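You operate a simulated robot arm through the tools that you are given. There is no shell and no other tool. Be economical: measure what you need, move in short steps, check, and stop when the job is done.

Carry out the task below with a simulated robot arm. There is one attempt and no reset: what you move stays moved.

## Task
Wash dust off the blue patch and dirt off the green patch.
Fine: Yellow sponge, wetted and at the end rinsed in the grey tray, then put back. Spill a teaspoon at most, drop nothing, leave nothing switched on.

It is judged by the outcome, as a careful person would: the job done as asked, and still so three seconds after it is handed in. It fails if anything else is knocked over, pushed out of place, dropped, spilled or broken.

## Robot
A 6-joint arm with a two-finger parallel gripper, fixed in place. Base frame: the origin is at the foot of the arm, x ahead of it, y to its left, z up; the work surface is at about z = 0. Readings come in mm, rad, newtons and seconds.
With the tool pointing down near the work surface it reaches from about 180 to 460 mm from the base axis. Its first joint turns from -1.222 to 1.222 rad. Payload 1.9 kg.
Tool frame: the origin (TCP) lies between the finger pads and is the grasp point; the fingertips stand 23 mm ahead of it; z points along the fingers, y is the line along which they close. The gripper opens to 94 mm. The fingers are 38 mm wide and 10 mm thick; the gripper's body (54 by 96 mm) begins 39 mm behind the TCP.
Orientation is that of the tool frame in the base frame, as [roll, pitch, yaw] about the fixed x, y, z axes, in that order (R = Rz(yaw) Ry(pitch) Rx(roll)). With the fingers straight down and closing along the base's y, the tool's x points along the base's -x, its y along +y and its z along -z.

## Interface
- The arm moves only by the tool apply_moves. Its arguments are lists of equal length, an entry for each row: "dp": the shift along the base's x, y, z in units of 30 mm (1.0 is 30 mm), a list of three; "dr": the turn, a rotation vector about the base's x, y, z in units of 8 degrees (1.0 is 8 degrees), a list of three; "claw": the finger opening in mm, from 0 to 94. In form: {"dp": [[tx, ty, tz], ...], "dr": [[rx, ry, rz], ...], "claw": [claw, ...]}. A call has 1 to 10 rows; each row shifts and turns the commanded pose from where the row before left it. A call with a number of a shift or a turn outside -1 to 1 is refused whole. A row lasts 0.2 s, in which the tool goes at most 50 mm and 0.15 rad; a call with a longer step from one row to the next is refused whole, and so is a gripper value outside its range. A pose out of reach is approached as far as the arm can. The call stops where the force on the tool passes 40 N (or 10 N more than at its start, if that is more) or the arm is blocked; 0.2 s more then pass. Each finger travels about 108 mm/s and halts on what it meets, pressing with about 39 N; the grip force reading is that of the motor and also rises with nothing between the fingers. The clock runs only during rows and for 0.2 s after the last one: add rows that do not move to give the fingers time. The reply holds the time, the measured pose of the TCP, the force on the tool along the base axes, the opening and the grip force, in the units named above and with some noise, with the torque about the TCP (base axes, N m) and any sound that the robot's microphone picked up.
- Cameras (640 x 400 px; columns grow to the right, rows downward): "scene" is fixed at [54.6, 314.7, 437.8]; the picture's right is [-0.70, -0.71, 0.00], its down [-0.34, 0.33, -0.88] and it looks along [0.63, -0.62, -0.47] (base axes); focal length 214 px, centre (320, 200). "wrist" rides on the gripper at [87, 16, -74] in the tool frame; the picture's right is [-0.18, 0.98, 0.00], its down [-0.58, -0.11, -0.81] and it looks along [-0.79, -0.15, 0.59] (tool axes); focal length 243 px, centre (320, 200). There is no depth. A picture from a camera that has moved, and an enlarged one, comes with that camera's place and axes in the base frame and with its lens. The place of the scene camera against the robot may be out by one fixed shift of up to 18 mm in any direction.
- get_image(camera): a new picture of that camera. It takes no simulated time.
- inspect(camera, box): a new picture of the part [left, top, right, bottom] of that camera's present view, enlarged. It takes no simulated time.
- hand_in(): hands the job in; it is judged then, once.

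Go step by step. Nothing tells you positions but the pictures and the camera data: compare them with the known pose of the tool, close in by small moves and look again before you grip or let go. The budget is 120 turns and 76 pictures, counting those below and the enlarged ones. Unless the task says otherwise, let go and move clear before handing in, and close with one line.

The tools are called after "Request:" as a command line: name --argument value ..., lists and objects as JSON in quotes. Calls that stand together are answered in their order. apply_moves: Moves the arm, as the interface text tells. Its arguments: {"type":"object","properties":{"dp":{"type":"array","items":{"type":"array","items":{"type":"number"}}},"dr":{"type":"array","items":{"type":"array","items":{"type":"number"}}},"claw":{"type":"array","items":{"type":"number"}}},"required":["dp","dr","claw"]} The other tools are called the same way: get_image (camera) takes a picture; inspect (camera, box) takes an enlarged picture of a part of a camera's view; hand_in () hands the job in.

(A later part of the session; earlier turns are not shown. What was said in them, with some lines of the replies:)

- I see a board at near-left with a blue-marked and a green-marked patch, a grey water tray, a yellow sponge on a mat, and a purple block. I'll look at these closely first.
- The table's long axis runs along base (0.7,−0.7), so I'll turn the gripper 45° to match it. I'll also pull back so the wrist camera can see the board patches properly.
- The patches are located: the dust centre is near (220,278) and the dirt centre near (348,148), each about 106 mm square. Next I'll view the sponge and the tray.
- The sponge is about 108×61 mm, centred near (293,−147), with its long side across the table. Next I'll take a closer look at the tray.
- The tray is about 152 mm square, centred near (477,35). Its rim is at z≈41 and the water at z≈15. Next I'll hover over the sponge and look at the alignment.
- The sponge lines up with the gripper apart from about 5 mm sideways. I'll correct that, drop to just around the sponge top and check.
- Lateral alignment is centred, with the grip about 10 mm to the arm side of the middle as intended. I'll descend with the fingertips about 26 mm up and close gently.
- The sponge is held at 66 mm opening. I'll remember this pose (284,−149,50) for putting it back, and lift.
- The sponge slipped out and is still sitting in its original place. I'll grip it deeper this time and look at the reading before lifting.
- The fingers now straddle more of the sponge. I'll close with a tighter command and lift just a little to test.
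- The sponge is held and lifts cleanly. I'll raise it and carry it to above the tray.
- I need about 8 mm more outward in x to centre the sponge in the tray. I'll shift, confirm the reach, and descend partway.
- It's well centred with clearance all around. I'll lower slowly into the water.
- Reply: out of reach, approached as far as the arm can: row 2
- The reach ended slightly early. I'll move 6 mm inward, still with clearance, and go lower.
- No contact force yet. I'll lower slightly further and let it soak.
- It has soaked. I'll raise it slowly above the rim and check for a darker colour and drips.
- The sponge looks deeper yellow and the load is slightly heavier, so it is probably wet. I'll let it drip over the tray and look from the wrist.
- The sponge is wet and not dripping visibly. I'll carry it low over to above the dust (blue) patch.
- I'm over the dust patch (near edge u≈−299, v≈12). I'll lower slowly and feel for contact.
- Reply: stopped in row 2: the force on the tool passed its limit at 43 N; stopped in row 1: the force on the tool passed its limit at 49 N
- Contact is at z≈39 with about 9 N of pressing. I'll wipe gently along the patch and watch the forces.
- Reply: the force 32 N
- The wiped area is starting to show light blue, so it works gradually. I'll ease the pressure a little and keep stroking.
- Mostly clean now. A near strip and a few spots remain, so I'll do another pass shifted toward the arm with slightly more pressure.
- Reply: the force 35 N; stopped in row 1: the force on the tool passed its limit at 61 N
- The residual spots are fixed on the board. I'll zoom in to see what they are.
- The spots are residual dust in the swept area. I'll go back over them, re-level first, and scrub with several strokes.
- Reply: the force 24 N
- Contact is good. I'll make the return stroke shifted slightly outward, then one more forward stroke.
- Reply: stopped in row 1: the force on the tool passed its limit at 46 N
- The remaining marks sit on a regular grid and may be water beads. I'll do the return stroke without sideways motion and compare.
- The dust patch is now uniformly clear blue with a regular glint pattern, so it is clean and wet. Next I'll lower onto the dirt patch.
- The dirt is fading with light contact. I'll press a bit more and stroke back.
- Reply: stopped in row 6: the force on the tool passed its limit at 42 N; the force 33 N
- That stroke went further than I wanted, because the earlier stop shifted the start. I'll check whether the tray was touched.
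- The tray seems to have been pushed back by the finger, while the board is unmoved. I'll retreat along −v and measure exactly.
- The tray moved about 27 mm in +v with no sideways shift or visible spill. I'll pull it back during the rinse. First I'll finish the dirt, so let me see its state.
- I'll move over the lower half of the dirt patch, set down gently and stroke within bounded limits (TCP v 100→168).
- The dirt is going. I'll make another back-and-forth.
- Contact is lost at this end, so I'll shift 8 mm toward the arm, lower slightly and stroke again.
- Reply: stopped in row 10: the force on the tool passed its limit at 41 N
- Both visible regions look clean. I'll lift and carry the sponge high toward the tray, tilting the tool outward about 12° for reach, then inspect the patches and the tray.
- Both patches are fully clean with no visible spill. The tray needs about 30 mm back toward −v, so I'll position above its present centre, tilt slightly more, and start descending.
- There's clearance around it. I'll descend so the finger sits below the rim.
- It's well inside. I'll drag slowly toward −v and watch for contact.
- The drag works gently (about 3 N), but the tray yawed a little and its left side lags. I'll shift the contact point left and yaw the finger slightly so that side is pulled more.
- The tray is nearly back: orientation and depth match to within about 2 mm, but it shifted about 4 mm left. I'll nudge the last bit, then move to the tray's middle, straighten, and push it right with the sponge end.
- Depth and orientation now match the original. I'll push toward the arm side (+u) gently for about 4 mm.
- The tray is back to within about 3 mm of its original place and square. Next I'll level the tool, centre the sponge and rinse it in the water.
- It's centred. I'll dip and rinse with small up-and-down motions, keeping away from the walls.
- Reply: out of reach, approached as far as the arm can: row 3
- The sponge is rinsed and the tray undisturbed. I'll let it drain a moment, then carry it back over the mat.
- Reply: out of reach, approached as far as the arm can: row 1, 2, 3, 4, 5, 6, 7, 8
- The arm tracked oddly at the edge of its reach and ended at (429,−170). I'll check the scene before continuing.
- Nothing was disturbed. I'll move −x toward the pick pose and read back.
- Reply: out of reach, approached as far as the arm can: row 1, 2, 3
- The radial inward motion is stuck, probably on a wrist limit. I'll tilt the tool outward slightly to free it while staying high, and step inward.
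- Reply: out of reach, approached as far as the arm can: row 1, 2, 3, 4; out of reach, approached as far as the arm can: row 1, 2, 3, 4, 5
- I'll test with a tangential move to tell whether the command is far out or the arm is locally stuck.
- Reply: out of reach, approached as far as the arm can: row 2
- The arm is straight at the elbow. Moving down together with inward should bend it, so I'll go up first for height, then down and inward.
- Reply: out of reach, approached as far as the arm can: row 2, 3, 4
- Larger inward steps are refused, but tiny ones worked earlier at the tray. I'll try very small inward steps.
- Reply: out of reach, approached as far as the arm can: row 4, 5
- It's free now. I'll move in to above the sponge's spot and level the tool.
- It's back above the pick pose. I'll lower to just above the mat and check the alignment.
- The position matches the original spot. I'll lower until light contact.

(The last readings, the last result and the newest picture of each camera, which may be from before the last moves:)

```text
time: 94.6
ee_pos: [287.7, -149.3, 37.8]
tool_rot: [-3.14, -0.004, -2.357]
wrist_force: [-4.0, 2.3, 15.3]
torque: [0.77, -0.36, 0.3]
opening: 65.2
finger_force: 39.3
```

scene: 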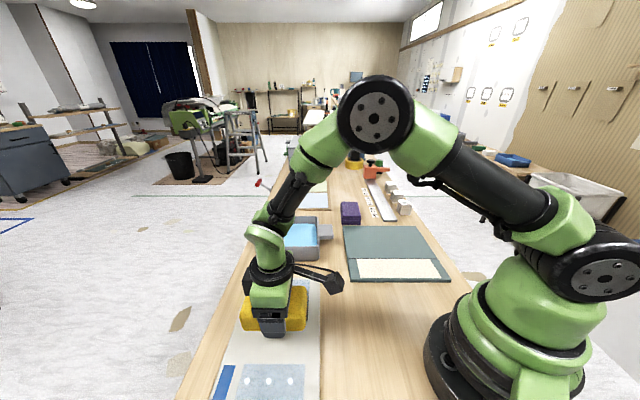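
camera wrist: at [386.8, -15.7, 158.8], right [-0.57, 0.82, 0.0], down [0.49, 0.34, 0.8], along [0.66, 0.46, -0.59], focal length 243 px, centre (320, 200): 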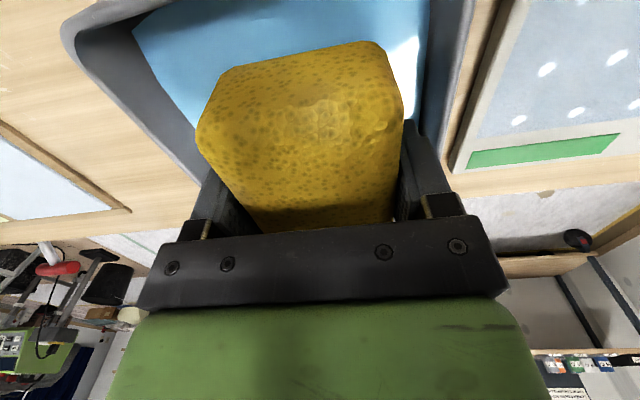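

It's in contact now. I'll ease off slightly, open and rise clear.

Request:
apply_moves --dp '[[0, 0, 0.02], [0, 0, 0], [0, 0, 0], [0, 0, 0], [0, 0, 0.3], [0, 0, 0.7], [0, 0, 0.9], [0, 0, 0.9], [0, 0, 0.9]]' --dr '[[0, 0, 0], [0, 0, 0], [0, 0, 0], [0, 0, 0], [0, 0, 0], [0, 0, 0], [0, 0, 0], [0, 0, 0], [0, 0, 0]]' --claw '[75, 94, 94, 94, 94, 94, 94, 94, 94]'

Request:
get_image --camera "scene"

Request:
inspect --camera "scene" --box '[240, 130, 480, 290]'

```text
time: 96.6
ee_pos: [287.9, -151.7, 149.0]
tool_rot: [-3.139, -0.005, -2.357]
wrist_force: [0.5, 0.3, 0.1]
torque: [-0.02, -0.03, 0.0]
opening: 94.1
finger_force: 0.1
```

```text
12 pictures are left
```

scene: 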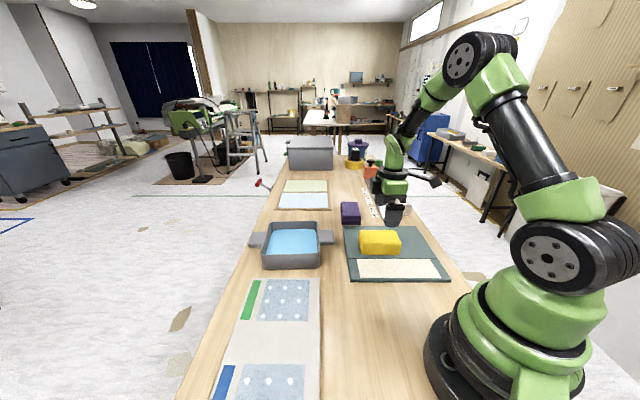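

```text
2.50 times, centred on (360, 210) of scene
camera zoom: at [54.6, 314.7, 437.8], right [-0.7, -0.71, 0.0], down [-0.34, 0.33, -0.88], along [0.63, -0.62, -0.47], focal length 536 px, centre (220, 175)
```

zoom: 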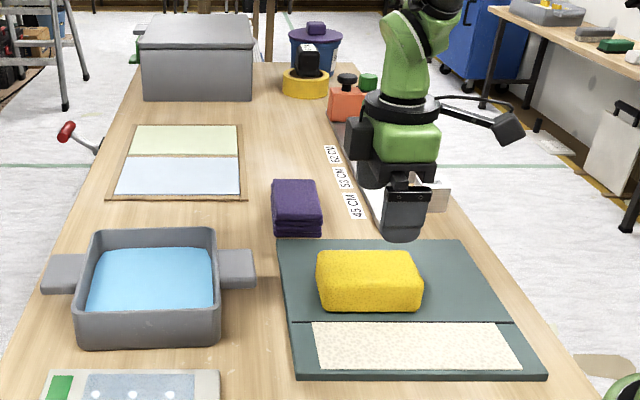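

The sponge is back in place and the tray is where it was to within about 3 mm. I'll do one last check of the whole blue patch from the wrist camera, moving clear as well.

Request:
apply_moves --dp '[[-0.2, 1, 0.6], [-0.2, 1, 0.6], [-0.2, 1, 0.6], [-0.2, 1, 0.6], [-0.2, 1, 0.6], [-0.4, 1, 0.6], [-0.4, 1, 0.6], [-0.5, 1, 0.6], [-0.6, 1, 0.6], [-0.7, 1, 0.6]]' --dr '[[0, 0, 0], [0, 0, 0], [0, 0, 0], [0, 0, 0], [0, 0, 0], [0, 0, 0], [0, 0, 0], [0, 0, 0], [0, 0, 0], [0, 0, 0]]' --claw '[94, 94, 94, 94, 94, 94, 94, 94, 94, 94]'

Request:
inspect --camera "wrist" --box '[190, 0, 430, 150]'

```text
time: 98.8
ee_pos: [177.0, 150.4, 328.0]
tool_rot: [-3.139, -0.005, -2.358]
wrist_force: [0.2, 0.2, 0.5]
torque: [-0.01, -0.04, 0.03]
opening: 93.9
finger_force: 0.1
```

```text
2.67 times, centred on (310, 75) of wrist
camera zoom: at [105.0, 102.6, 403.0], right [-0.56, 0.83, 0.0], down [0.49, 0.34, 0.8], along [0.67, 0.45, -0.59], focal length 647 px, centre (347, 533)
```

zoom: 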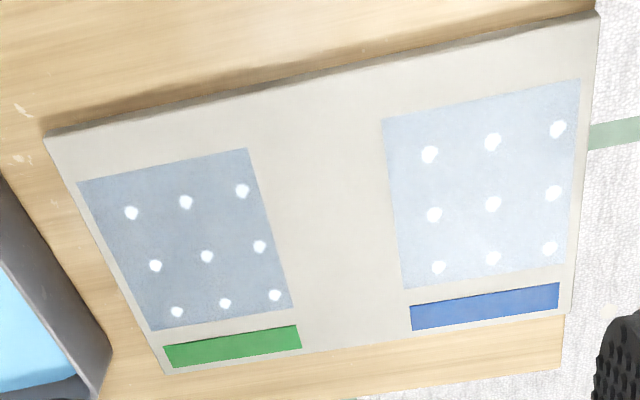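

Both patches are uniformly clean, the sponge is back on its mat, the tray is in place, and the gripper is empty and clear. I'm handing in.

Request:
hand_in

```text
The job is handed in.
```

The job is handed in: the dust is off the blue patch and the dirt is off the green patch. The yellow sponge was wetted, then rinsed in the grey tray and put back on its mat, with no spill visible. While wiping the green patch I pushed the tray about 30 mm out of place; I dragged it back to within about 3 mm of where it started.
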